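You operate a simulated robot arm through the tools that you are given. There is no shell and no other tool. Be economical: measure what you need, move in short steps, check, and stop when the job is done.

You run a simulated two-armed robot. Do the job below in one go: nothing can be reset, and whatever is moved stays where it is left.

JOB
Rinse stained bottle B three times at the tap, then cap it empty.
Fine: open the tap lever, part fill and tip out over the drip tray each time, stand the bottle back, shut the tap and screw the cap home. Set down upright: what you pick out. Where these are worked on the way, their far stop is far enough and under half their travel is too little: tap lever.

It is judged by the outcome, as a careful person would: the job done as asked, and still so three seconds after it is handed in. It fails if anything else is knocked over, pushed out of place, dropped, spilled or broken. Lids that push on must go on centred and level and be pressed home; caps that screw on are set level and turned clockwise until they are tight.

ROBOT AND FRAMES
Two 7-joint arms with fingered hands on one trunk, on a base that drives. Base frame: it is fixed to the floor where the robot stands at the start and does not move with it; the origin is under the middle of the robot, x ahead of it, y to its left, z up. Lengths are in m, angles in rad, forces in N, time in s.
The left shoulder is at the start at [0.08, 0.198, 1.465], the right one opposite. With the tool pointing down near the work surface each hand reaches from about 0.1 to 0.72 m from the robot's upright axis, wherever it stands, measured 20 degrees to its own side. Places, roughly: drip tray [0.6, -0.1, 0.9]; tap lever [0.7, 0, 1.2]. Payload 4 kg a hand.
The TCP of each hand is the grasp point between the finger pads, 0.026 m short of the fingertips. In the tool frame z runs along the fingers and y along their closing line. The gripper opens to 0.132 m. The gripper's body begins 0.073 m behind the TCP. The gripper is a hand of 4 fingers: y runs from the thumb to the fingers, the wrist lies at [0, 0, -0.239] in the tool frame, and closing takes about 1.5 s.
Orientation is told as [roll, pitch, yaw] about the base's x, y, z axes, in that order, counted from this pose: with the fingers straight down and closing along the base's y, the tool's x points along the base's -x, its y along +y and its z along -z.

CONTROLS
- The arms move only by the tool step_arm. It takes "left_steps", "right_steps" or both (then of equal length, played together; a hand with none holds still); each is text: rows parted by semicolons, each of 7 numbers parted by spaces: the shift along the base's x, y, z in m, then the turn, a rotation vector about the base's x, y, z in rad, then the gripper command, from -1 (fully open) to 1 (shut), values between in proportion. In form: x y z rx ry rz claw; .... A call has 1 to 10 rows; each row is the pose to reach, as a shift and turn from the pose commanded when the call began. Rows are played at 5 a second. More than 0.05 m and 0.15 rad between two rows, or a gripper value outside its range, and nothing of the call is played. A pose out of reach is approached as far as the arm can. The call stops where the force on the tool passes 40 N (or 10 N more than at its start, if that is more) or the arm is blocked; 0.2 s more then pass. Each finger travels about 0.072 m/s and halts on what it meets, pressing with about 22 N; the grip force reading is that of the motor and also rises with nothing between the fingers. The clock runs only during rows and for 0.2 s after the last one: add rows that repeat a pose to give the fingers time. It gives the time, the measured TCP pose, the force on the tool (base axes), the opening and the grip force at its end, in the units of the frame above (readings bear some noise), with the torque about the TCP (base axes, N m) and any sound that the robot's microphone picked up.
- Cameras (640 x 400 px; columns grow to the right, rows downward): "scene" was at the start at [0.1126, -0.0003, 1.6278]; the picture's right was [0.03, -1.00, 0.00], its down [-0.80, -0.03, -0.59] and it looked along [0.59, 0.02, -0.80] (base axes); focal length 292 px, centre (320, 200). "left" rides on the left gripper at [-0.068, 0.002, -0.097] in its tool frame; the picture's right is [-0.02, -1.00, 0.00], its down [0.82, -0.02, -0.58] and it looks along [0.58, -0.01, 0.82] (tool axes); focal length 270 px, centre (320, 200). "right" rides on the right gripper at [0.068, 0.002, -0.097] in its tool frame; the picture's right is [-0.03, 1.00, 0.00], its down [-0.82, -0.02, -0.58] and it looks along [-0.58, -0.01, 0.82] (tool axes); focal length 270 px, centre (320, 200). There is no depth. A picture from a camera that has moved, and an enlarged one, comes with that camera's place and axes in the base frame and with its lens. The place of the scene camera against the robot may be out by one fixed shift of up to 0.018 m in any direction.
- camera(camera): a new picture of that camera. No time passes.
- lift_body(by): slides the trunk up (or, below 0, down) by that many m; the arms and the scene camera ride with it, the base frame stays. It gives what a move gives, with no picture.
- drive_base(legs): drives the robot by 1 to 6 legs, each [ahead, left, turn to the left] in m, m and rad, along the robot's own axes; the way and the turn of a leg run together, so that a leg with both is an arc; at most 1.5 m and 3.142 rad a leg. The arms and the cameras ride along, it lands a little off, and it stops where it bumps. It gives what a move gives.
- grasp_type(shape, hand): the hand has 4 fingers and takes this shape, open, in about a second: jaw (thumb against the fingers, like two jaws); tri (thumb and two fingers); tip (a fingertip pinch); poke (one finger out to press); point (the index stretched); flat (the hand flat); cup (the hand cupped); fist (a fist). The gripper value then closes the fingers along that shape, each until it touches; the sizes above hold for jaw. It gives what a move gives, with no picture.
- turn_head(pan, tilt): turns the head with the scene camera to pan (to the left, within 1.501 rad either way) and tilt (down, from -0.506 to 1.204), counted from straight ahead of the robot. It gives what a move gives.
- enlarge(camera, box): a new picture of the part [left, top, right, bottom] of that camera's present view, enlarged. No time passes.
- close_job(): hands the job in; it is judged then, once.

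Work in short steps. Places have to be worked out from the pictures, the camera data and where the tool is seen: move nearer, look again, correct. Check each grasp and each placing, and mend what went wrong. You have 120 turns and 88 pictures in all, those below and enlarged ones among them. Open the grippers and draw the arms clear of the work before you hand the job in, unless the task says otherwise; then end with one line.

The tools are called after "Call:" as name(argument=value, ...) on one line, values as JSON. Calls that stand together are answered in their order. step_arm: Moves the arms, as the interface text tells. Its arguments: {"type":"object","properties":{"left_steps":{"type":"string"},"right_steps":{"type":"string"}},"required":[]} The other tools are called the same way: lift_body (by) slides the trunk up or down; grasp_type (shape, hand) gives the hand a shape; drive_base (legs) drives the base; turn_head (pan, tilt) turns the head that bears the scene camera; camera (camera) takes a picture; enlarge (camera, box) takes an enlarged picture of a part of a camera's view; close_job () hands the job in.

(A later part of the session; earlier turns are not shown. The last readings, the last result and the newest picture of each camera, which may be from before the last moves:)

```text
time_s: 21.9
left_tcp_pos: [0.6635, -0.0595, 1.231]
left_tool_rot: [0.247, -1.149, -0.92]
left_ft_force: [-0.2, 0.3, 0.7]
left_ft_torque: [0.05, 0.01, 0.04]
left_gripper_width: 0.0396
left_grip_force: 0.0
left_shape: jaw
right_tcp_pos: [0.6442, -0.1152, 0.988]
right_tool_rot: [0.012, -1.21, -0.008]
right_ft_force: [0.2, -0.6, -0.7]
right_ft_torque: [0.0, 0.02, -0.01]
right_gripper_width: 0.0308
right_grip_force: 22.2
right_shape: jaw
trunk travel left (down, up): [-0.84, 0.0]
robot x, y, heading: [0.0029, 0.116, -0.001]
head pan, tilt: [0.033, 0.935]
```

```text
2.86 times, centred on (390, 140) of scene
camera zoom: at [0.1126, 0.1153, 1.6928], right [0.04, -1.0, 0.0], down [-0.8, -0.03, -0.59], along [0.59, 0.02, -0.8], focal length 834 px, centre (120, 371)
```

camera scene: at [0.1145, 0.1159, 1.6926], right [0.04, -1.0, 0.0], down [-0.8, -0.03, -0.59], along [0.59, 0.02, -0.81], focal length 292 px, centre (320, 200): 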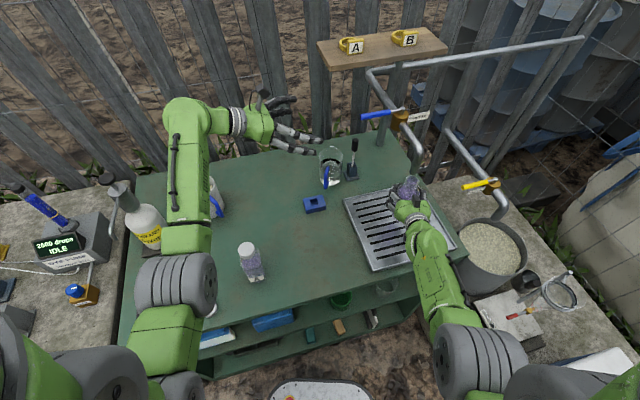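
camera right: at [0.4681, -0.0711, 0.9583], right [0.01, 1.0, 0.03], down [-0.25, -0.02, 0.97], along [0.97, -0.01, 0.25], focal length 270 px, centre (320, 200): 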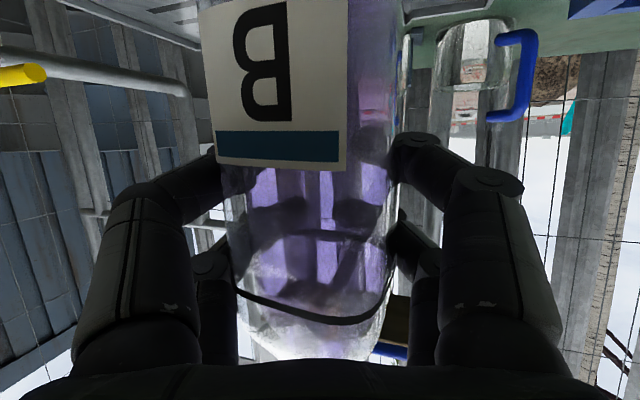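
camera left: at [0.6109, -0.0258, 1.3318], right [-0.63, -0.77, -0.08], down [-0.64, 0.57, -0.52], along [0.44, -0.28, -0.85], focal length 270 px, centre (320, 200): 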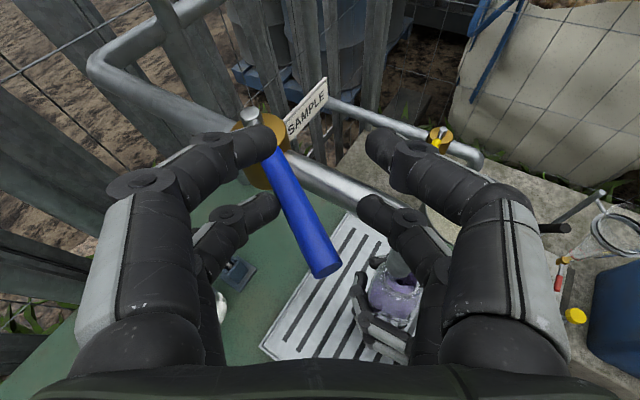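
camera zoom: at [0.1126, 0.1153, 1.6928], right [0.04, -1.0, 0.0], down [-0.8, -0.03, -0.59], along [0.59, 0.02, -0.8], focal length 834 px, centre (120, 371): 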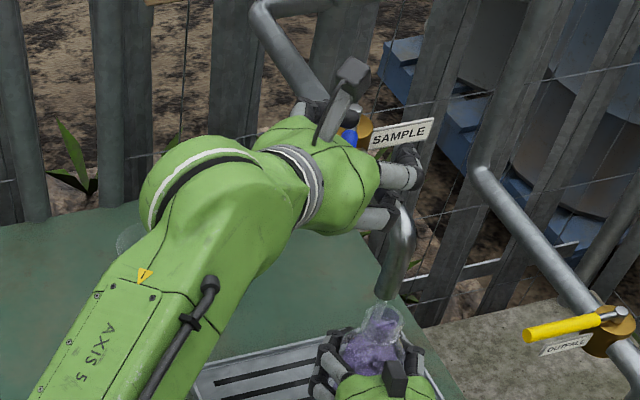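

Lever is at ~76° of its arc (about 58° moved); no clear stream yet. Continue to the far stop.

Call:
step_arm(left_steps="-0.001 -0.011 0.001 0 0 0.07 0.4; 0.0015 -0.0225 0.002 0 0 0.13 0.4; 0.005 -0.033 0.002 0 0 0.2 0.4")

Call:
camera(camera="left")

Call:
enlarge(camera="scene", box=[360, 120, 460, 220])

```text
time_s: 22.6
left_tcp_pos: [0.6674, -0.0924, 1.2337]
left_tool_rot: [0.248, -1.149, -0.722]
left_ft_force: [-0.1, 0.3, 0.4]
left_ft_torque: [0.03, -0.01, 0.05]
left_gripper_width: 0.0395
left_grip_force: 0.1
left_shape: jaw
right_tcp_pos: [0.6442, -0.1147, 0.9876]
right_tool_rot: [0.012, -1.207, -0.01]
right_ft_force: [0.7, 0.6, -0.4]
right_ft_torque: [0.0, 0.02, -0.01]
right_gripper_width: 0.0308
right_grip_force: 21.8
right_shape: jaw
trunk travel left (down, up): [-0.84, 0.0]
robot x, y, heading: [0.0011, 0.1126, 0.007]
head pan, tilt: [0.033, 0.935]
```

```text
53 pictures are left
camera left: at [0.6103, -0.0708, 1.3345], right [-0.46, -0.88, -0.08], down [-0.74, 0.43, -0.52], along [0.49, -0.18, -0.85], focal length 270 px, centre (320, 200)
```

left: 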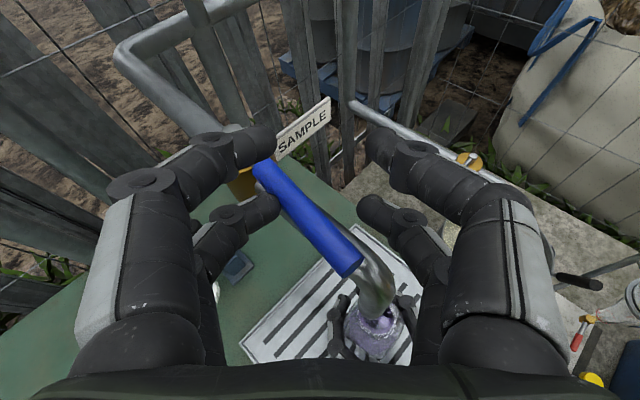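

```text
4.00 times, centred on (410, 170) of scene
camera zoom: at [0.113, 0.1155, 1.6928], right [0.04, -1.0, 0.0], down [-0.8, -0.03, -0.59], along [0.59, 0.02, -0.8], focal length 1168 px, centre (-40, 320)
```

zoom: 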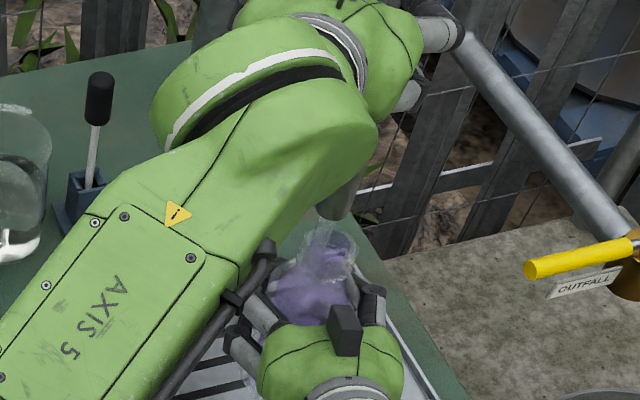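

Water is now running into the bottle. Push the lever a bit further toward its stop and check fill.

Call:
step_arm(left_steps="0.004 -0.008 0 0 0 0.06 0.4; 0.008 -0.016 0 0 0 0.12 0.4")

Call:
camera(camera="right")

Call:
camera(camera="left")

```text
time_s: 23.2
left_tcp_pos: [0.6738, -0.1058, 1.2331]
left_tool_rot: [0.248, -1.148, -0.601]
left_ft_force: [-1.4, 3.2, 0.5]
left_ft_torque: [0.07, 0.05, 0.15]
left_gripper_width: 0.0407
left_grip_force: 0.0
left_shape: jaw
right_tcp_pos: [0.6434, -0.1147, 0.988]
right_tool_rot: [0.011, -1.209, -0.007]
right_ft_force: [-0.8, 0.2, -1.0]
right_ft_torque: [-0.02, -0.02, 0.03]
right_gripper_width: 0.0307
right_grip_force: 22.2
right_shape: jaw
trunk travel left (down, up): [-0.84, 0.0]
robot x, y, heading: [0.0009, 0.1157, 0.0]
head pan, tilt: [0.033, 0.935]
```

```text
51 pictures are left
camera right: at [0.528, -0.1133, 0.9586], right [0.01, 1.0, 0.03], down [-0.25, -0.03, 0.97], along [0.97, -0.01, 0.25], focal length 270 px, centre (320, 200)
```

right: 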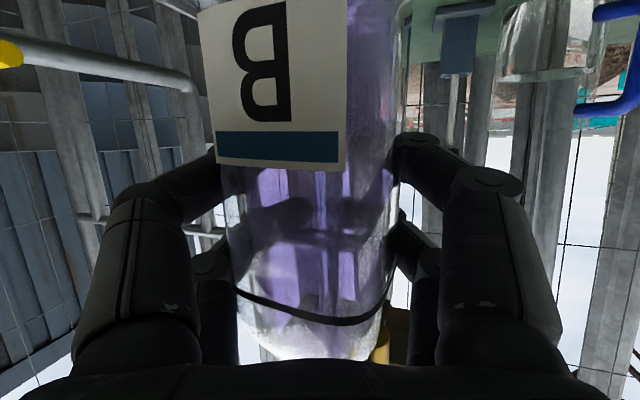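

```text
50 pictures are left
camera left: at [0.6141, -0.0914, 1.3352], right [-0.35, -0.93, -0.08], down [-0.78, 0.34, -0.52], along [0.51, -0.12, -0.85], focal length 270 px, centre (320, 200)
```

left: 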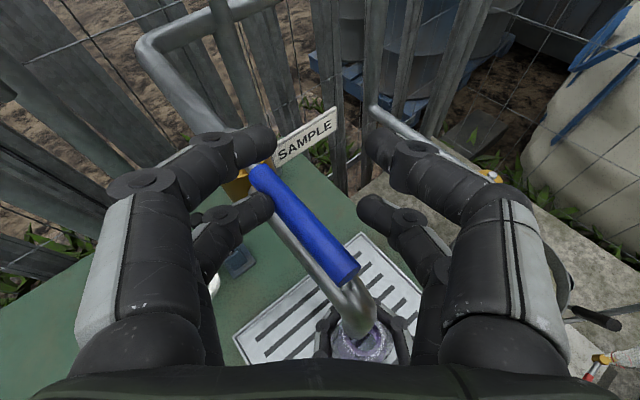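

The lever has met its stop (lever parallel to pipe), and the spout sits over the mouth. Hold briefly while filling and inspect the level.

Call:
step_arm(right_steps="0 0 0 0 0 0 1; 0 0 0 0 0 0 1")

Call:
enlarge(camera="right", box=[190, 0, 430, 370])

Call:
enlarge(camera="scene", box=[370, 140, 450, 240])

```text
time_s: 23.9
left_tcp_pos: [0.6731, -0.1047, 1.2346]
left_tool_rot: [0.247, -1.148, -0.601]
left_ft_force: [-3.1, 4.5, -0.2]
left_ft_torque: [0.12, 0.03, 0.17]
left_gripper_width: 0.0403
left_grip_force: 0.0
left_shape: jaw
right_tcp_pos: [0.6443, -0.1149, 0.9895]
right_tool_rot: [0.009, -1.211, -0.006]
right_ft_force: [-0.3, 0.3, -2.1]
right_ft_torque: [-0.02, -0.03, -0.02]
right_gripper_width: 0.031
right_grip_force: 22.0
right_shape: jaw
trunk travel left (down, up): [-0.84, 0.0]
robot x, y, heading: [0.0017, 0.1186, 0.001]
head pan, tilt: [0.033, 0.935]
```

```text
1.08 times, centred on (310, 185) of right (not enlarged: the box is as wide or as high as the picture)
camera zoom: at [0.5281, -0.113, 0.9586], right [0.01, 1.0, 0.03], down [-0.25, -0.02, 0.97], along [0.97, -0.01, 0.25], focal length 292 px, centre (331, 216)
```

zoom: 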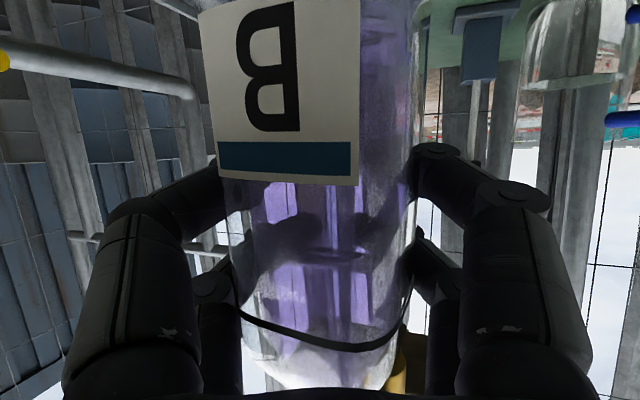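

```text
4.00 times, centred on (410, 190) of scene
camera zoom: at [0.1113, 0.1173, 1.6929], right [0.04, -1.0, 0.0], down [-0.8, -0.03, -0.59], along [0.59, 0.02, -0.8], focal length 1168 px, centre (-40, 240)
```

zoom: 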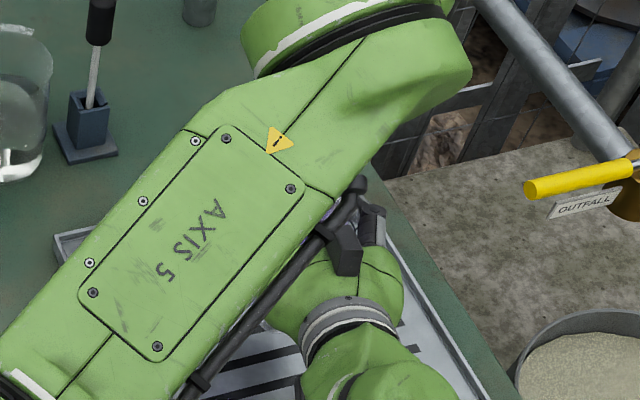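

Right-hand load rose ~1.5 N: roughly 150 ml is in. Shut the lever now by reversing the arc.

Call:
step_arm(left_steps="-0.011 0.039 0 0 0 -0.06 0.4; -0.009 0.062 -0.001 0 0 -0.18 0.4; -0.001 0.083 -0.002 0 0 -0.3 0.4; 0.012 0.102 -0.003 0 0 -0.42 0.4; 0.03 0.116 -0.004 0 0 -0.54 0.4; 0.051 0.1255 -0.005 0 0 -0.66 0.4; 0.062 0.129 -0.005 0 0 -0.71 0.4")

Call:
camera(camera="left")

Call:
enlarge(camera="scene", box=[340, 90, 460, 230])

```text
time_s: 25.4
left_tcp_pos: [0.7399, 0.0205, 1.2264]
left_tool_rot: [0.246, -1.146, -1.314]
left_ft_force: [-0.9, 0.3, -0.9]
left_ft_torque: [0.02, 0.01, -0.01]
left_gripper_width: 0.0401
left_grip_force: 0.0
left_shape: jaw
right_tcp_pos: [0.6449, -0.1148, 0.9865]
right_tool_rot: [0.011, -1.207, -0.007]
right_ft_force: [-1.1, 0.2, -1.8]
right_ft_torque: [0.03, -0.02, 0.0]
right_gripper_width: 0.0305
right_grip_force: 21.1
right_shape: jaw
trunk travel left (down, up): [-0.84, 0.0]
robot x, y, heading: [-0.0003, 0.1151, 0.005]
head pan, tilt: [0.033, 0.935]
```

```text
47 pictures are left
camera left: at [0.7043, 0.0713, 1.3273], right [-0.88, -0.47, -0.08], down [-0.37, 0.77, -0.52], along [0.3, -0.42, -0.85], focal length 270 px, centre (320, 200)
```

left: 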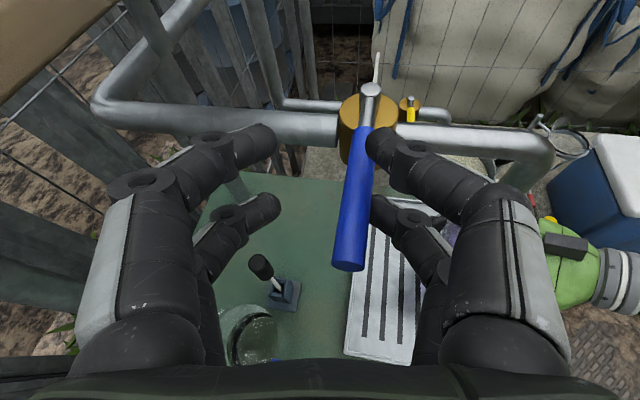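

```text
2.86 times, centred on (400, 160) of scene
camera zoom: at [0.114, 0.1161, 1.6927], right [0.04, -1.0, 0.0], down [-0.8, -0.03, -0.59], along [0.59, 0.02, -0.81], focal length 834 px, centre (91, 314)
```

zoom: 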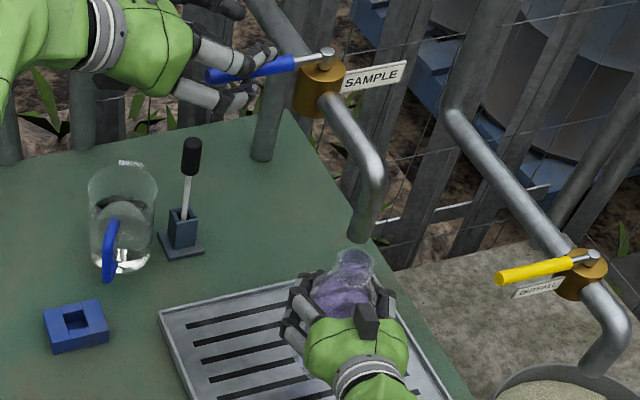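

Lever is back at its original shut position and the stream is gone; B holds ~130 ml. Draw B back from the spout over the tray and begin tipping to the right.

Call:
step_arm(right_steps="-0.045 0 0 0 0 0 1; -0.085 0.02 0.005 0 0 0 1; -0.087 0.055 0.015 0.1 0 0 1; -0.087 0.058 0.02 0.25 0 0 1; -0.087 0.058 0.025 0.4 0 0 1; -0.087 0.058 0.025 0.55 0 0 1; -0.087 0.058 0.025 0.7 0 0 1; -0.087 0.058 0.025 0.85 0 0 1; -0.087 0.058 0.025 1.0 0 0 1; -0.087 0.058 0.025 1.15 0 0 1")

Call:
camera(camera="scene")

```text
time_s: 27.6
left_tcp_pos: [0.738, 0.0208, 1.2281]
left_tool_rot: [0.248, -1.148, -1.312]
left_ft_force: [-0.4, -0.1, -1.1]
left_ft_torque: [0.02, -0.01, 0.02]
left_gripper_width: 0.0397
left_grip_force: 0.0
left_shape: jaw
right_tcp_pos: [0.5629, 0.02, 0.9799]
right_tool_rot: [1.352, -0.574, -1.166]
right_ft_force: [0.8, -0.5, -0.3]
right_ft_torque: [-0.02, 0.01, 0.01]
right_gripper_width: 0.0306
right_grip_force: 22.1
right_shape: jaw
right hand out of reach, approached as far as the arm can: row 4, 5, 6, 7, 8, 9, 10
trunk travel left (down, up): [-0.84, 0.0]
robot x, y, heading: [-0.0013, 0.1183, 0.002]
head pan, tilt: [0.033, 0.935]
```

```text
45 pictures are left
camera scene: at [0.1114, 0.1163, 1.6929], right [0.04, -1.0, 0.0], down [-0.8, -0.03, -0.59], along [0.59, 0.02, -0.8], focal length 292 px, centre (320, 200)
```

scene: 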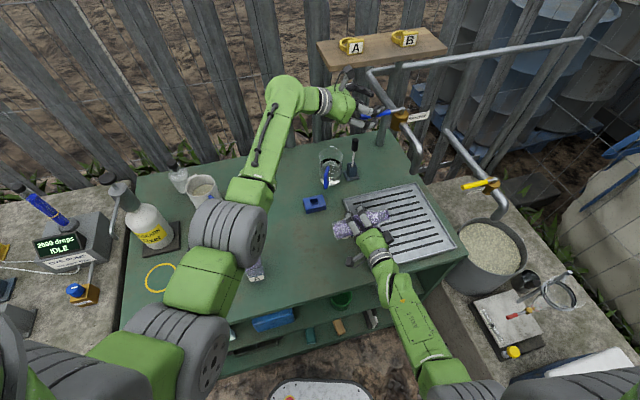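

Tipping right hits the wrist limit (only ~55° reached). I'll roll back upright, shift right, and tip the other way (mouth toward +y).

Call:
step_arm(right_steps="0 -0.02 0.01 -0.15 0 0 1; 0 -0.04 0.015 -0.3 0 0 1; 0 -0.06 0.015 -0.45 0 0 1; 0 -0.08 0.015 -0.6 0 0 1; 0 -0.1 0.015 -0.75 0 0 1; 0 -0.12 0.015 -0.9 0 0 1; 0 -0.13 0.015 -1.05 0 0 1; 0 -0.13 0.015 -1.15 0 0 1")

Call:
camera(camera="scene")

```text
time_s: 29.4
left_tcp_pos: [0.7386, 0.0203, 1.2272]
left_tool_rot: [0.247, -1.148, -1.312]
left_ft_force: [-0.6, 0.0, -1.6]
left_ft_torque: [0.02, 0.02, -0.02]
left_gripper_width: 0.0399
left_grip_force: 0.1
left_shape: jaw
right_tcp_pos: [0.5616, -0.1132, 0.9902]
right_tool_rot: [-0.534, -1.181, 0.507]
right_ft_force: [0.6, -0.3, -1.4]
right_ft_torque: [-0.01, -0.02, -0.01]
right_gripper_width: 0.0306
right_grip_force: 22.0
right_shape: jaw
trunk travel left (down, up): [-0.84, 0.0]
robot x, y, heading: [-0.0014, 0.118, -0.001]
head pan, tilt: [0.033, 0.935]
```

```text
44 pictures are left
camera scene: at [0.1124, 0.1163, 1.6928], right [0.04, -1.0, 0.0], down [-0.8, -0.03, -0.59], along [0.59, 0.02, -0.8], focal length 292 px, centre (320, 200)
```

scene: 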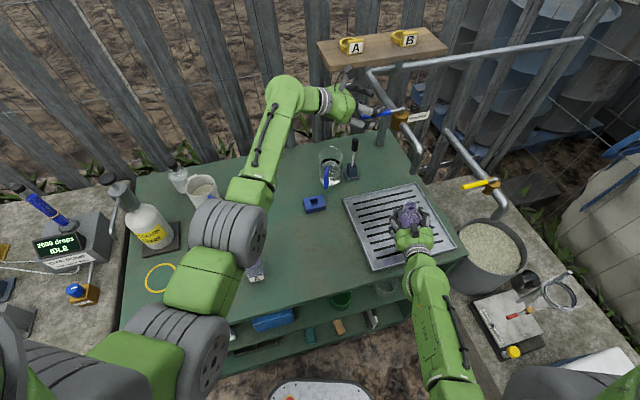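

Now at ~11° the other way; water still in. Continue tipping left while shifting the hand right so the mouth stays over the tray.

Call:
step_arm(right_steps="0 -0.02 0.005 -0.15 0 0 1; 0 -0.04 0.01 -0.3 0 0 1; 0 -0.05 0.015 -0.45 0 0 1; 0 -0.06 0.02 -0.6 0 0 1; 0 -0.06 0.02 -0.75 0 0 1; 0 -0.06 0.02 -0.9 0 0 1; 0 -0.06 0.02 -1.05 0 0 1; 0 -0.06 0.02 -1.2 0 0 1")

Call:
enlarge(camera="scene", box=[320, 130, 500, 290])

```text
time_s: 31.2
left_tcp_pos: [0.7388, 0.0203, 1.2279]
left_tool_rot: [0.247, -1.149, -1.313]
left_ft_force: [-1.0, 0.4, -0.4]
left_ft_torque: [0.01, 0.04, -0.04]
left_gripper_width: 0.0399
left_grip_force: 0.1
left_shape: jaw
right_tcp_pos: [0.5621, -0.1741, 1.0114]
right_tool_rot: [-1.505, -0.165, 1.228]
right_ft_force: [0.4, 0.0, -2.0]
right_ft_torque: [-0.02, -0.04, 0.0]
right_gripper_width: 0.0303
right_grip_force: 21.4
right_shape: jaw
trunk travel left (down, up): [-0.84, 0.0]
robot x, y, heading: [0.0021, 0.1229, 0.006]
head pan, tilt: [0.033, 0.935]
```

```text
2.50 times, centred on (410, 210) of scene
camera zoom: at [0.1129, 0.1162, 1.6928], right [0.04, -1.0, 0.0], down [-0.8, -0.03, -0.59], along [0.59, 0.02, -0.8], focal length 730 px, centre (95, 175)
```

zoom: 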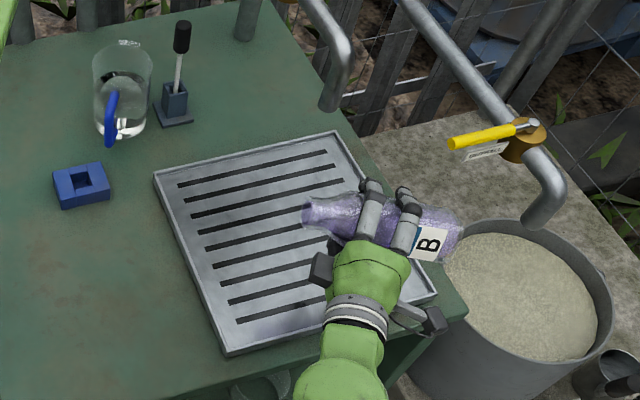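

This direction works: ~80° tilt, mouth over the tray centre. Tip further to ~145° and hold to drain.

Call:
step_arm(right_steps="0 0 0.005 -0.15 0 0 1; 0 0 0.01 -0.3 0 0 1; 0 0 0.01 -0.45 0 0 1; 0 0 0.01 -0.6 0 0 1; 0 0 0.01 -0.75 0 0 1; 0 0 0.01 -0.9 0 0 1; 0 0 0.01 -1.05 0 0 1; 0 0 0.01 -1.15 0 0 1; 0 0 0.01 -1.15 0 0 1; 0 0 0.01 -1.15 0 0 1")

Call:
enlarge(camera="scene", box=[320, 130, 500, 290])

```text
time_s: 33.5
left_tcp_pos: [0.7389, 0.0199, 1.2278]
left_tool_rot: [0.248, -1.149, -1.312]
left_ft_force: [-0.8, -0.7, -1.2]
left_ft_torque: [0.01, 0.01, -0.01]
left_gripper_width: 0.0397
left_grip_force: 0.0
left_shape: jaw
right_tcp_pos: [0.5636, -0.1734, 1.0214]
right_tool_rot: [-2.016, 0.895, 1.015]
right_ft_force: [-0.8, 0.0, -0.8]
right_ft_torque: [-0.03, -0.01, 0.0]
right_gripper_width: 0.0302
right_grip_force: 21.7
right_shape: jaw
trunk travel left (down, up): [-0.84, 0.0]
robot x, y, heading: [-0.002, 0.1194, 0.003]
head pan, tilt: [0.033, 0.935]
```

```text
2.50 times, centred on (410, 210) of scene
camera zoom: at [0.1125, 0.1163, 1.6928], right [0.04, -1.0, 0.0], down [-0.8, -0.03, -0.59], along [0.59, 0.02, -0.8], focal length 730 px, centre (95, 175)
```

zoom: 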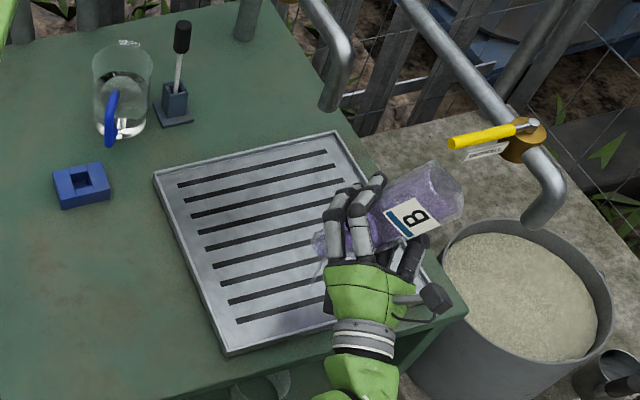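

The bottle is draining into the tray. Hold a second more, then begin rolling back.

Call:
step_arm(right_steps="0 0 0 0 0 0 1; 0 0 0 0 0 0 1; 0 0 0 0 0 0 1; 0 0 0 0 0 0 1; 0 0 0 0 0 0 1; 0 0 0 0 0 0 1; 0 0 0 0 0 0 1")

Call:
enlarge(camera="scene", box=[320, 130, 500, 290])

Call:
step_arm(right_steps="0 0 0 0.15 0 0 1; 0 0 0 0.3 0 0 1; 0 0 0 0.45 0 0 1; 0 0 0 0.6 0 0 1; 0 0 0 0.75 0 0 1; 0 0 0 0.9 0 0 1; 0 0 0 1.05 0 0 1; 0 0 0 1.2 0 0 1; 0 0 0 1.35 0 0 1; 0 0 0 1.5 0 0 1")

Call:
step_arm(right_steps="0 0.01 -0.01 0.15 0 0 1; 0 0.02 -0.015 0.3 0 0 1; 0 0.03 -0.02 0.45 0 0 1; 0 0.04 -0.025 0.6 0 0 1; 0 0.05 -0.03 0.75 0 0 1; 0 0.055 -0.033 0.9 0 0 1; 0 0.058 -0.033 1.04 0 0 1; 0 0.058 -0.033 1.04 0 0 1")

Call:
enlarge(camera="scene", box=[340, 90, 480, 250])

```text
time_s: 35.0
left_tcp_pos: [0.7382, 0.0208, 1.2269]
left_tool_rot: [0.249, -1.148, -1.312]
left_ft_force: [-1.7, -0.2, -0.8]
left_ft_torque: [-0.02, -0.02, -0.01]
left_gripper_width: 0.0401
left_grip_force: 0.0
left_shape: jaw
right_tcp_pos: [0.5628, -0.1734, 1.0207]
right_tool_rot: [-2.016, 0.894, 1.014]
right_ft_force: [0.3, -1.3, -0.3]
right_ft_torque: [0.01, 0.01, 0.01]
right_gripper_width: 0.0301
right_grip_force: 22.6
right_shape: jaw
trunk travel left (down, up): [-0.84, 0.0]
robot x, y, heading: [0.0002, 0.1133, -0.001]
head pan, tilt: [0.033, 0.935]
```

```text
2.50 times, centred on (410, 210) of scene
camera zoom: at [0.1125, 0.1163, 1.6928], right [0.04, -1.0, 0.0], down [-0.8, -0.03, -0.59], along [0.59, 0.02, -0.8], focal length 730 px, centre (95, 175)
```

zoom: 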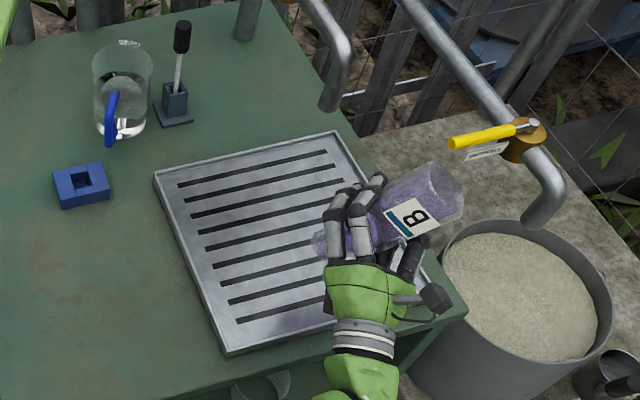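

```text
time_s: 37.2
left_tcp_pos: [0.7395, 0.0215, 1.2265]
left_tool_rot: [0.249, -1.149, -1.312]
left_ft_force: [-1.0, -1.6, -0.9]
left_ft_torque: [0.01, 0.03, -0.04]
left_gripper_width: 0.0402
left_grip_force: 0.1
left_shape: jaw
right_tcp_pos: [0.563, -0.1731, 1.0214]
right_tool_rot: [-1.373, -0.496, 1.186]
right_ft_force: [-0.3, -0.5, -0.1]
right_ft_torque: [0.01, -0.01, -0.03]
right_gripper_width: 0.0295
right_grip_force: 21.9
right_shape: jaw
trunk travel left (down, up): [-0.84, 0.0]
robot x, y, heading: [-0.0026, 0.1163, 0.0]
head pan, tilt: [0.033, 0.935]
```

```text
time_s: 39.0
left_tcp_pos: [0.7379, 0.0219, 1.228]
left_tool_rot: [0.246, -1.148, -1.313]
left_ft_force: [-1.6, 0.4, -1.3]
left_ft_torque: [0.0, 0.01, -0.02]
left_gripper_width: 0.0399
left_grip_force: 0.1
left_shape: jaw
right_tcp_pos: [0.5609, -0.1111, 0.987]
right_tool_rot: [-0.002, -1.233, 0.019]
right_ft_force: [0.9, 1.0, -0.2]
right_ft_torque: [0.0, 0.0, 0.0]
right_gripper_width: 0.0296
right_grip_force: 22.1
right_shape: jaw
trunk travel left (down, up): [-0.84, 0.0]
robot x, y, heading: [-0.0018, 0.1146, 0.003]
head pan, tilt: [0.033, 0.935]
```

```text
2.50 times, centred on (410, 170) of scene
camera zoom: at [0.1124, 0.1163, 1.6929], right [0.04, -1.0, 0.0], down [-0.8, -0.03, -0.59], along [0.59, 0.02, -0.8], focal length 730 px, centre (95, 275)
```

zoom: 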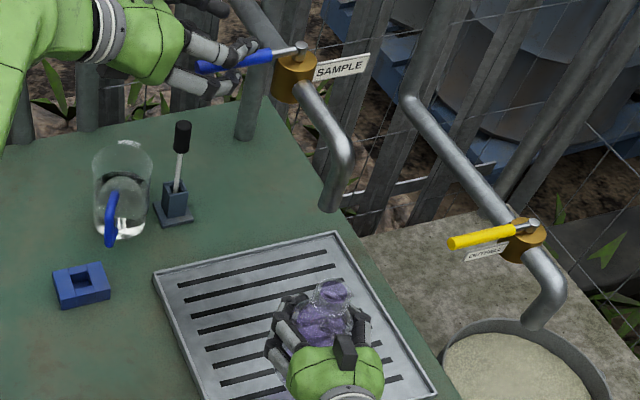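

B is empty and upright. Return it under the spout for rinse two.

Call:
step_arm(right_steps="0.03 0 0 0 0.01 0 1; 0.06 -0.002 0 0 0.024 0 1; 0.083 -0.004 0 0 0.024 0 1; 0.083 -0.004 0 0 0.024 0 1")

Call:
enlarge(camera="scene", box=[355, 120, 455, 220])

```text
time_s: 40.0
left_tcp_pos: [0.7387, 0.0212, 1.2276]
left_tool_rot: [0.249, -1.148, -1.312]
left_ft_force: [-1.3, -0.6, -1.1]
left_ft_torque: [-0.02, 0.0, -0.01]
left_gripper_width: 0.04
left_grip_force: 0.0
left_shape: jaw
right_tcp_pos: [0.6451, -0.1191, 0.9872]
right_tool_rot: [-0.003, -1.21, 0.01]
right_ft_force: [-1.1, -0.1, 0.5]
right_ft_torque: [0.05, -0.01, 0.0]
right_gripper_width: 0.0294
right_grip_force: 22.3
right_shape: jaw
trunk travel left (down, up): [-0.84, 0.0]
robot x, y, heading: [-0.0043, 0.1127, 0.004]
head pan, tilt: [0.033, 0.935]
```

```text
4.00 times, centred on (405, 170) of scene
camera zoom: at [0.112, 0.1163, 1.6928], right [0.04, -1.0, 0.0], down [-0.8, -0.03, -0.59], along [0.59, 0.02, -0.8], focal length 1168 px, centre (-20, 320)
```

zoom: 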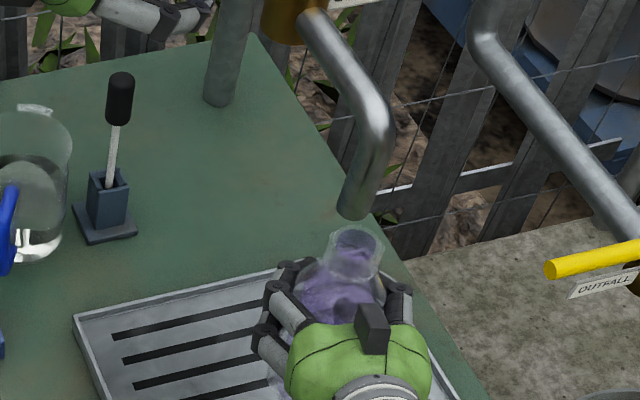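

Aligned as before. Open the lever to its stop again and hold.

Call:
step_arm(left_steps="-0.025 -0.01 0.001 0 0 0.03 0.4; -0.045 -0.021 0.002 0 0 0.06 0.4; -0.06 -0.038 0.003 0 0 0.18 0.4; -0.07 -0.058 0.004 0 0 0.3 0.4; -0.0745 -0.0804 0.005 0 0 0.42 0.4; -0.073 -0.103 0.005 0 0 0.54 0.4; -0.066 -0.1244 0.005 0 0 0.66 0.4; -0.063 -0.129 0.005 0 0 0.71 0.4; -0.063 -0.129 0.005 0 0 0.71 0.4; -0.063 -0.129 0.005 0 0 0.71 0.4")

Call:
camera(camera="left")

```text
time_s: 42.2
left_tcp_pos: [0.6728, -0.1064, 1.2353]
left_tool_rot: [0.248, -1.149, -0.602]
left_ft_force: [-4.0, 3.3, 1.8]
left_ft_torque: [0.11, 0.05, 0.15]
left_gripper_width: 0.0406
left_grip_force: 0.0
left_shape: jaw
right_tcp_pos: [0.6455, -0.1187, 0.9886]
right_tool_rot: [-0.004, -1.209, 0.011]
right_ft_force: [-0.1, -0.6, -0.3]
right_ft_torque: [-0.03, -0.02, -0.01]
right_gripper_width: 0.0296
right_grip_force: 21.6
right_shape: jaw
trunk travel left (down, up): [-0.84, 0.0]
robot x, y, heading: [-0.0008, 0.1191, -0.0]
head pan, tilt: [0.033, 0.935]
```

```text
38 pictures are left
camera left: at [0.6129, -0.0919, 1.3356], right [-0.36, -0.93, -0.08], down [-0.78, 0.34, -0.52], along [0.51, -0.12, -0.85], focal length 270 px, centre (320, 200)
```

left: 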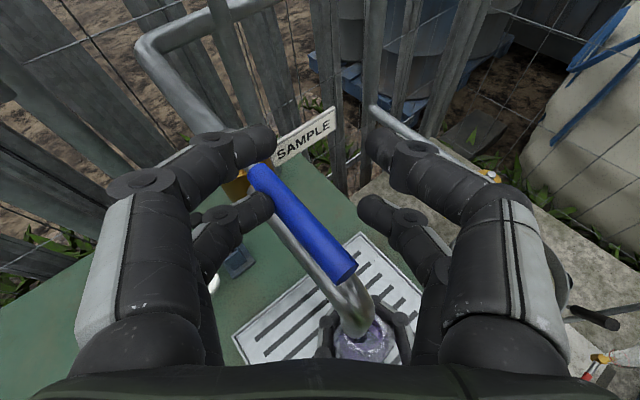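

Tap open at the stop. Hold a moment, then shut along the reverse arc.

Call:
step_arm(right_steps="0 0 0 0 0 0 1; 0 0 0 0 0 0 1")

Call:
step_arm(left_steps="-0.011 0.039 0 0 0 -0.06 0.4; -0.009 0.062 -0.001 0 0 -0.18 0.4; -0.001 0.083 -0.002 0 0 -0.3 0.4; 0.012 0.102 -0.003 0 0 -0.42 0.4; 0.03 0.116 -0.004 0 0 -0.54 0.4; 0.051 0.1255 -0.005 0 0 -0.66 0.4; 0.062 0.129 -0.005 0 0 -0.71 0.4")

Call:
camera(camera="left")

Call:
camera(camera="right")

```text
time_s: 42.9
left_tcp_pos: [0.6717, -0.1071, 1.2348]
left_tool_rot: [0.248, -1.15, -0.603]
left_ft_force: [-3.0, 4.2, 1.5]
left_ft_torque: [0.15, 0.05, 0.19]
left_gripper_width: 0.0407
left_grip_force: 0.1
left_shape: jaw
right_tcp_pos: [0.6456, -0.1193, 0.9884]
right_tool_rot: [-0.006, -1.211, 0.013]
right_ft_force: [0.1, -0.2, -1.2]
right_ft_torque: [-0.01, -0.02, 0.01]
right_gripper_width: 0.0294
right_grip_force: 21.9
right_shape: jaw
trunk travel left (down, up): [-0.84, 0.0]
robot x, y, heading: [0.0006, 0.119, 0.003]
head pan, tilt: [0.033, 0.935]
```

```text
time_s: 44.5
left_tcp_pos: [0.7369, 0.026, 1.2267]
left_tool_rot: [0.248, -1.147, -1.311]
left_ft_force: [-0.5, 0.4, -0.4]
left_ft_torque: [0.02, 0.03, -0.03]
left_gripper_width: 0.0398
left_grip_force: 0.0
left_shape: jaw
right_tcp_pos: [0.6472, -0.12, 0.9866]
right_tool_rot: [-0.002, -1.209, 0.009]
right_ft_force: [0.0, 0.0, -1.3]
right_ft_torque: [0.01, -0.02, -0.05]
right_gripper_width: 0.0294
right_grip_force: 22.1
right_shape: jaw
trunk travel left (down, up): [-0.84, 0.0]
robot x, y, heading: [0.0005, 0.1166, 0.002]
head pan, tilt: [0.033, 0.935]
```

```text
37 pictures are left
camera left: at [0.701, 0.0754, 1.3276], right [-0.88, -0.47, -0.08], down [-0.37, 0.77, -0.52], along [0.3, -0.42, -0.85], focal length 270 px, centre (320, 200)
```

left: 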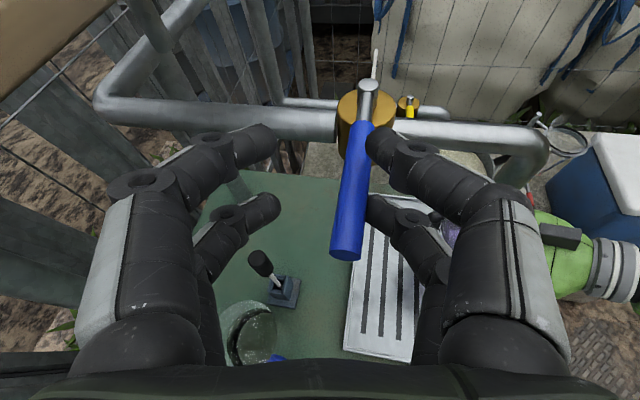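

```text
36 pictures are left
camera right: at [0.5313, -0.1195, 0.9568], right [0.0, 1.0, 0.02], down [-0.25, -0.02, 0.97], along [0.97, -0.01, 0.25], focal length 270 px, centre (320, 200)
```

right: 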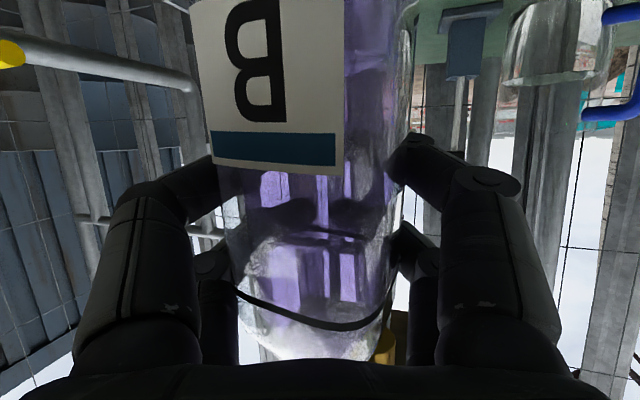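

Lever shut, B part-filled again. Draw back and tip left as before.

Call:
step_arm(right_steps="-0.045 0 0 0 0 0 1; -0.084 -0.01 0.005 -0.1 0 0 1; -0.084 -0.03 0.015 -0.25 0 0 1; -0.084 -0.045 0.025 -0.4 0 0 1; -0.084 -0.053 0.03 -0.55 0 0 1; -0.084 -0.053 0.033 -0.7 0 0 1; -0.084 -0.053 0.034 -0.85 0 0 1; -0.084 -0.053 0.034 -1.0 0 0 1; -0.084 -0.053 0.034 -1.15 0 0 1; -0.084 -0.053 0.034 -1.3 0 0 1")

Call:
step_arm(right_steps="0 0 0 -0.15 0 0 1; 0 0 0 -0.3 0 0 1; 0 0 0 -0.45 0 0 1; 0 0 0 -0.6 0 0 1; 0 0 0 -0.75 0 0 1; 0 0 0 -0.9 0 0 1; 0 0 0 -1.05 0 0 1; 0 0 0 -1.2 0 0 1; 0 0 0 -1.25 0 0 1; 0 0 0 -1.25 0 0 1")

Call:
step_arm(right_steps="0 0 0 0 0 0 1; 0 0 0 0 0 0 1; 0 0 0 0 0 0 1; 0 0 0 0 0 0 1; 0 0 0 0 0 0 1; 0 0 0 0 0 0 1; 0 0 0 0 0 0 1")

Call:
enlarge(camera="scene", box=[320, 130, 500, 290])

```text
time_s: 46.6
left_tcp_pos: [0.7357, 0.0241, 1.2273]
left_tool_rot: [0.246, -1.149, -1.311]
left_ft_force: [0.0, 0.3, -0.3]
left_ft_torque: [0.0, 0.01, -0.03]
left_gripper_width: 0.0399
left_grip_force: 0.1
left_shape: jaw
right_tcp_pos: [0.5616, -0.1721, 1.0216]
right_tool_rot: [-1.467, -0.246, 1.198]
right_ft_force: [-0.6, 1.0, -1.3]
right_ft_torque: [0.01, -0.07, 0.01]
right_gripper_width: 0.0293
right_grip_force: 21.7
right_shape: jaw
trunk travel left (down, up): [-0.84, 0.0]
robot x, y, heading: [-0.001, 0.1147, 0.001]
head pan, tilt: [0.033, 0.935]
```

```text
time_s: 48.9
left_tcp_pos: [0.7353, 0.0254, 1.2279]
left_tool_rot: [0.249, -1.149, -1.313]
left_ft_force: [-0.4, -1.5, -0.6]
left_ft_torque: [0.02, 0.04, -0.01]
left_gripper_width: 0.0399
left_grip_force: 0.1
left_shape: jaw
right_tcp_pos: [0.562, -0.1725, 1.0224]
right_tool_rot: [-2.05, 0.895, 0.973]
right_ft_force: [-0.8, -0.3, -0.9]
right_ft_torque: [0.0, -0.05, -0.01]
right_gripper_width: 0.0289
right_grip_force: 22.0
right_shape: jaw
trunk travel left (down, up): [-0.84, 0.0]
robot x, y, heading: [-0.0013, 0.1159, 0.007]
head pan, tilt: [0.033, 0.935]
```

```text
time_s: 50.5
left_tcp_pos: [0.7347, 0.0241, 1.2284]
left_tool_rot: [0.248, -1.149, -1.313]
left_ft_force: [0.1, -0.4, 0.3]
left_ft_torque: [0.0, 0.0, 0.01]
left_gripper_width: 0.0398
left_grip_force: 0.0
left_shape: jaw
right_tcp_pos: [0.5617, -0.1716, 1.0219]
right_tool_rot: [-2.051, 0.895, 0.972]
right_ft_force: [0.1, -0.2, -1.3]
right_ft_torque: [0.01, 0.01, -0.03]
right_gripper_width: 0.0288
right_grip_force: 21.4
right_shape: jaw
trunk travel left (down, up): [-0.84, 0.0]
robot x, y, heading: [-0.0027, 0.118, -0.005]
head pan, tilt: [0.033, 0.935]
```

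```text
2.50 times, centred on (410, 210) of scene
camera zoom: at [0.1126, 0.1164, 1.6928], right [0.04, -1.0, 0.0], down [-0.8, -0.03, -0.59], along [0.59, 0.02, -0.8], focal length 730 px, centre (95, 175)
```

zoom: 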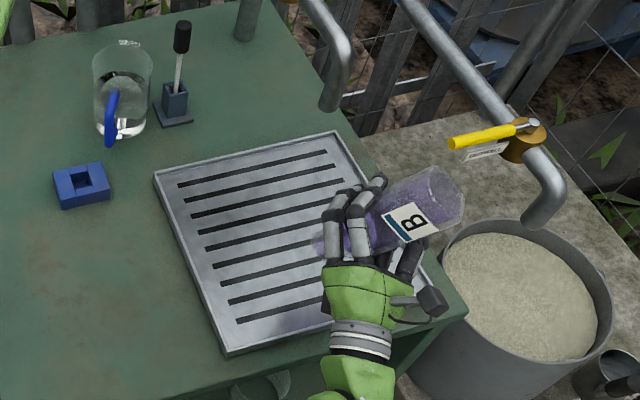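

Drained again. Roll back upright and return under the spout for rinse three.

Call:
step_arm(right_steps="0 0 0 0.15 0 0 1; 0 0 0 0.3 0 0 1; 0 0 0 0.45 0 0 1; 0 0 0 0.6 0 0 1; 0 0 0 0.75 0 0 1; 0 0 0 0.9 0 0 1; 0 0 0 1.05 0 0 1; 0 0 0 1.2 0 0 1; 0 0 0 1.35 0 0 1; 0 0 0 1.5 0 0 1")

Call:
step_arm(right_steps="0 0.01 -0.01 0.15 0 0 1; 0 0.02 -0.015 0.3 0 0 1; 0 0.03 -0.02 0.45 0 0 1; 0 0.04 -0.025 0.6 0 0 1; 0 0.048 -0.03 0.75 0 0 1; 0 0.053 -0.034 0.9 0 0 1; 0 0.055 -0.034 1.05 0 0 1; 0.03 0.055 -0.034 1.05 0 0 1; 0.06 0.055 -0.034 1.05 0 0 1; 0.084 0.055 -0.034 1.05 0 0 1")

Call:
enlarge(camera="scene", box=[355, 120, 455, 220])

```text
time_s: 52.6
left_tcp_pos: [0.7354, 0.024, 1.2278]
left_tool_rot: [0.249, -1.148, -1.312]
left_ft_force: [-1.1, 0.6, 0.2]
left_ft_torque: [-0.02, -0.02, 0.0]
left_gripper_width: 0.04
left_grip_force: 0.1
left_shape: jaw
right_tcp_pos: [0.5621, -0.1722, 1.0228]
right_tool_rot: [-1.364, -0.483, 1.16]
right_ft_force: [0.3, 0.0, -0.1]
right_ft_torque: [0.0, -0.02, -0.01]
right_gripper_width: 0.0287
right_grip_force: 22.3
right_shape: jaw
trunk travel left (down, up): [-0.84, 0.0]
robot x, y, heading: [-0.0029, 0.1186, -0.005]
head pan, tilt: [0.033, 0.935]
```

```text
time_s: 54.9
left_tcp_pos: [0.7367, 0.0248, 1.2276]
left_tool_rot: [0.246, -1.149, -1.31]
left_ft_force: [0.2, -0.2, -0.1]
left_ft_torque: [-0.02, 0.01, -0.03]
left_gripper_width: 0.0398
left_grip_force: 0.1
left_shape: jaw
right_tcp_pos: [0.6455, -0.1185, 0.9895]
right_tool_rot: [-0.001, -1.208, 0.009]
right_ft_force: [-1.0, 0.6, -0.2]
right_ft_torque: [-0.02, 0.0, -0.01]
right_gripper_width: 0.0284
right_grip_force: 21.8
right_shape: jaw
trunk travel left (down, up): [-0.84, 0.0]
robot x, y, heading: [-0.0002, 0.1181, 0.002]
head pan, tilt: [0.033, 0.935]
```

```text
4.00 times, centred on (405, 170) of scene
camera zoom: at [0.1135, 0.1164, 1.6926], right [0.04, -1.0, 0.0], down [-0.8, -0.03, -0.59], along [0.59, 0.02, -0.81], focal length 1168 px, centre (-20, 320)
```

zoom: 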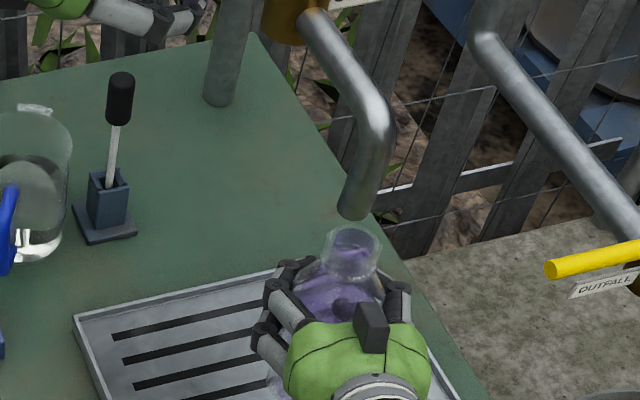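

Aligned. Third fill: open, hold, shut.

Call:
step_arm(left_steps="-0.023 -0.012 0.001 0 0 0.03 0.4; -0.043 -0.024 0.002 0 0 0.06 0.4; -0.058 -0.041 0.003 0 0 0.18 0.4; -0.068 -0.061 0.004 0 0 0.3 0.4; -0.0725 -0.0834 0.005 0 0 0.42 0.4; -0.071 -0.106 0.005 0 0 0.54 0.4; -0.064 -0.1274 0.005 0 0 0.66 0.4; -0.061 -0.132 0.005 0 0 0.71 0.4; -0.061 -0.132 0.005 0 0 0.71 0.4; -0.061 -0.132 0.005 0 0 0.71 0.4")

Call:
step_arm(right_steps="0 0 0 0 0 0 1; 0 0 0 0 0 0 1")

Call:
step_arm(left_steps="-0.011 0.039 0 0 0 -0.06 0.4; -0.009 0.062 -0.001 0 0 -0.18 0.4; -0.001 0.083 -0.002 0 0 -0.3 0.4; 0.012 0.102 -0.003 0 0 -0.42 0.4; 0.03 0.116 -0.004 0 0 -0.54 0.4; 0.051 0.1255 -0.005 0 0 -0.66 0.4; 0.063 0.1275 -0.005 0 0 -0.71 0.4; 0.068 0.1275 -0.005 0 0 -0.71 0.4")

Call:
camera(camera="left")

```text
time_s: 57.0
left_tcp_pos: [0.6741, -0.1082, 1.236]
left_tool_rot: [0.248, -1.15, -0.602]
left_ft_force: [-5.0, 6.1, 2.3]
left_ft_torque: [0.21, 0.03, 0.29]
left_gripper_width: 0.0414
left_grip_force: 0.0
left_shape: jaw
right_tcp_pos: [0.6433, -0.1167, 0.991]
right_tool_rot: [-0.007, -1.21, 0.014]
right_ft_force: [0.4, -0.2, -0.6]
right_ft_torque: [0.0, -0.02, 0.0]
right_gripper_width: 0.0286
right_grip_force: 21.6
right_shape: jaw
trunk travel left (down, up): [-0.84, 0.0]
robot x, y, heading: [0.0009, 0.1195, 0.005]
head pan, tilt: [0.033, 0.935]
```

```text
time_s: 57.6
left_tcp_pos: [0.6748, -0.1087, 1.2368]
left_tool_rot: [0.248, -1.149, -0.602]
left_ft_force: [-4.9, 4.8, 4.6]
left_ft_torque: [0.23, 0.01, 0.28]
left_gripper_width: 0.0417
left_grip_force: 0.1
left_shape: jaw
right_tcp_pos: [0.6434, -0.1173, 0.9918]
right_tool_rot: [-0.007, -1.211, 0.013]
right_ft_force: [-0.2, 0.8, -1.5]
right_ft_torque: [0.0, -0.04, 0.01]
right_gripper_width: 0.0285
right_grip_force: 22.3
right_shape: jaw
trunk travel left (down, up): [-0.84, 0.0]
robot x, y, heading: [-0.004, 0.1152, -0.002]
head pan, tilt: [0.033, 0.935]
```

```text
time_s: 59.5
left_tcp_pos: [0.7428, 0.0179, 1.2282]
left_tool_rot: [0.248, -1.146, -1.314]
left_ft_force: [-1.4, -0.1, -2.0]
left_ft_torque: [0.04, 0.02, -0.06]
left_gripper_width: 0.0409
left_grip_force: 0.1
left_shape: jaw
right_tcp_pos: [0.6443, -0.1186, 0.9897]
right_tool_rot: [-0.003, -1.21, 0.011]
right_ft_force: [-0.3, -0.4, -1.0]
right_ft_torque: [0.01, -0.05, 0.03]
right_gripper_width: 0.0283
right_grip_force: 21.8
right_shape: jaw
trunk travel left (down, up): [-0.84, 0.0]
robot x, y, heading: [0.0007, 0.1145, -0.003]
head pan, tilt: [0.033, 0.935]
```

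```text
33 pictures are left
camera left: at [0.7062, 0.0687, 1.329], right [-0.88, -0.47, -0.08], down [-0.37, 0.77, -0.52], along [0.3, -0.42, -0.85], focal length 270 px, centre (320, 200)
```

left: 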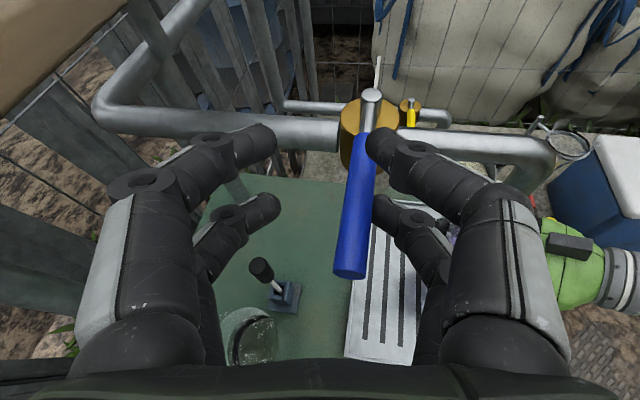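

Shut, third fill in. Pour the third time, holding longer so it is empty.

Call:
step_arm(right_steps="-0.045 0 0 0 0 0 1; -0.082 -0.01 0.005 -0.1 0 0 1; -0.082 -0.03 0.015 -0.25 0 0 1; -0.082 -0.045 0.025 -0.4 0 0 1; -0.082 -0.053 0.03 -0.55 0 0 1; -0.082 -0.053 0.033 -0.7 0 0 1; -0.082 -0.053 0.034 -0.85 0 0 1; -0.082 -0.053 0.034 -1.0 0 0 1; -0.082 -0.053 0.034 -1.15 0 0 1; -0.082 -0.053 0.034 -1.3 0 0 1")

Call:
step_arm(right_steps="0 0 0 -0.15 0 0 1; 0 0 0 -0.3 0 0 1; 0 0 0 -0.45 0 0 1; 0 0 0 -0.6 0 0 1; 0 0 0 -0.75 0 0 1; 0 0 0 -0.9 0 0 1; 0 0 0 -1.05 0 0 1; 0 0 0 -1.2 0 0 1; 0 0 0 -1.35 0 0 1; 0 0 0 -1.45 0 0 1")

Call:
step_arm(right_steps="0 0 0 0 0 0 1; 0 0 0 0 0 0 1; 0 0 0 0 0 0 1; 0 0 0 0 0 0 1; 0 0 0 0 0 0 1; 0 0 0 0 0 0 1; 0 0 0 0 0 0 1; 0 0 0 0 0 0 1; 0 0 0 0 0 0 1; 0 0 0 0 0 0 1")

Call:
enlarge(camera="scene", box=[350, 150, 480, 280])

```text
time_s: 61.6
left_tcp_pos: [0.7427, 0.0187, 1.2287]
left_tool_rot: [0.246, -1.15, -1.311]
left_ft_force: [-2.1, -0.2, -4.8]
left_ft_torque: [0.11, -0.03, -0.07]
left_gripper_width: 0.0406
left_grip_force: 0.0
left_shape: jaw
right_tcp_pos: [0.5649, -0.171, 1.0205]
right_tool_rot: [-1.465, -0.248, 1.197]
right_ft_force: [0.1, 0.6, -1.9]
right_ft_torque: [0.06, -0.05, 0.0]
right_gripper_width: 0.0281
right_grip_force: 21.6
right_shape: jaw
trunk travel left (down, up): [-0.84, 0.0]
robot x, y, heading: [0.007, 0.1175, 0.0]
head pan, tilt: [0.033, 0.935]
```

```text
time_s: 63.9
left_tcp_pos: [0.7434, 0.0176, 1.2291]
left_tool_rot: [0.247, -1.149, -1.311]
left_ft_force: [-1.9, 0.8, -2.4]
left_ft_torque: [0.06, -0.04, -0.03]
left_gripper_width: 0.0404
left_grip_force: 0.1
left_shape: jaw
right_tcp_pos: [0.5641, -0.1696, 1.022]
right_tool_rot: [-2.279, 1.049, 0.785]
right_ft_force: [0.3, 0.4, -1.2]
right_ft_torque: [-0.01, -0.01, 0.0]
right_gripper_width: 0.0277
right_grip_force: 22.3
right_shape: jaw
trunk travel left (down, up): [-0.84, 0.0]
robot x, y, heading: [-0.0015, 0.1135, -0.001]
head pan, tilt: [0.033, 0.935]
```

```text
time_s: 66.0
left_tcp_pos: [0.7428, 0.018, 1.2291]
left_tool_rot: [0.246, -1.148, -1.312]
left_ft_force: [-1.5, 0.0, -3.9]
left_ft_torque: [0.09, -0.02, -0.06]
left_gripper_width: 0.0404
left_grip_force: 0.0
left_shape: jaw
right_tcp_pos: [0.5634, -0.1694, 1.0207]
right_tool_rot: [-2.275, 1.049, 0.785]
right_ft_force: [-0.2, -0.1, -0.6]
right_ft_torque: [0.02, -0.01, -0.02]
right_gripper_width: 0.028
right_grip_force: 22.3
right_shape: jaw
trunk travel left (down, up): [-0.84, 0.0]
robot x, y, heading: [0.0032, 0.1195, 0.002]
head pan, tilt: [0.033, 0.935]
```

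```text
3.08 times, centred on (415, 215) of scene
camera zoom: at [0.1129, 0.1163, 1.6928], right [0.04, -1.0, 0.0], down [-0.8, -0.03, -0.59], along [0.59, 0.02, -0.8], focal length 898 px, centre (28, 154)
```

zoom: 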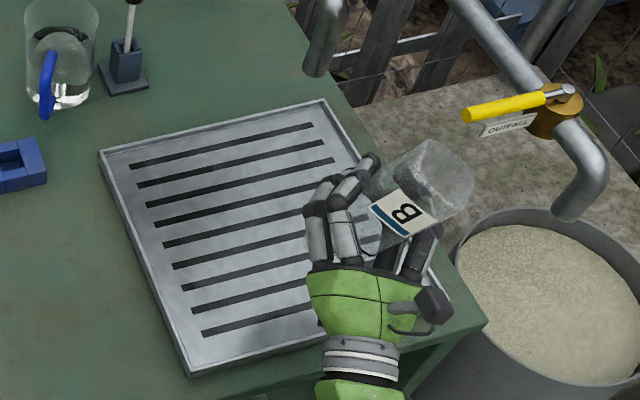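

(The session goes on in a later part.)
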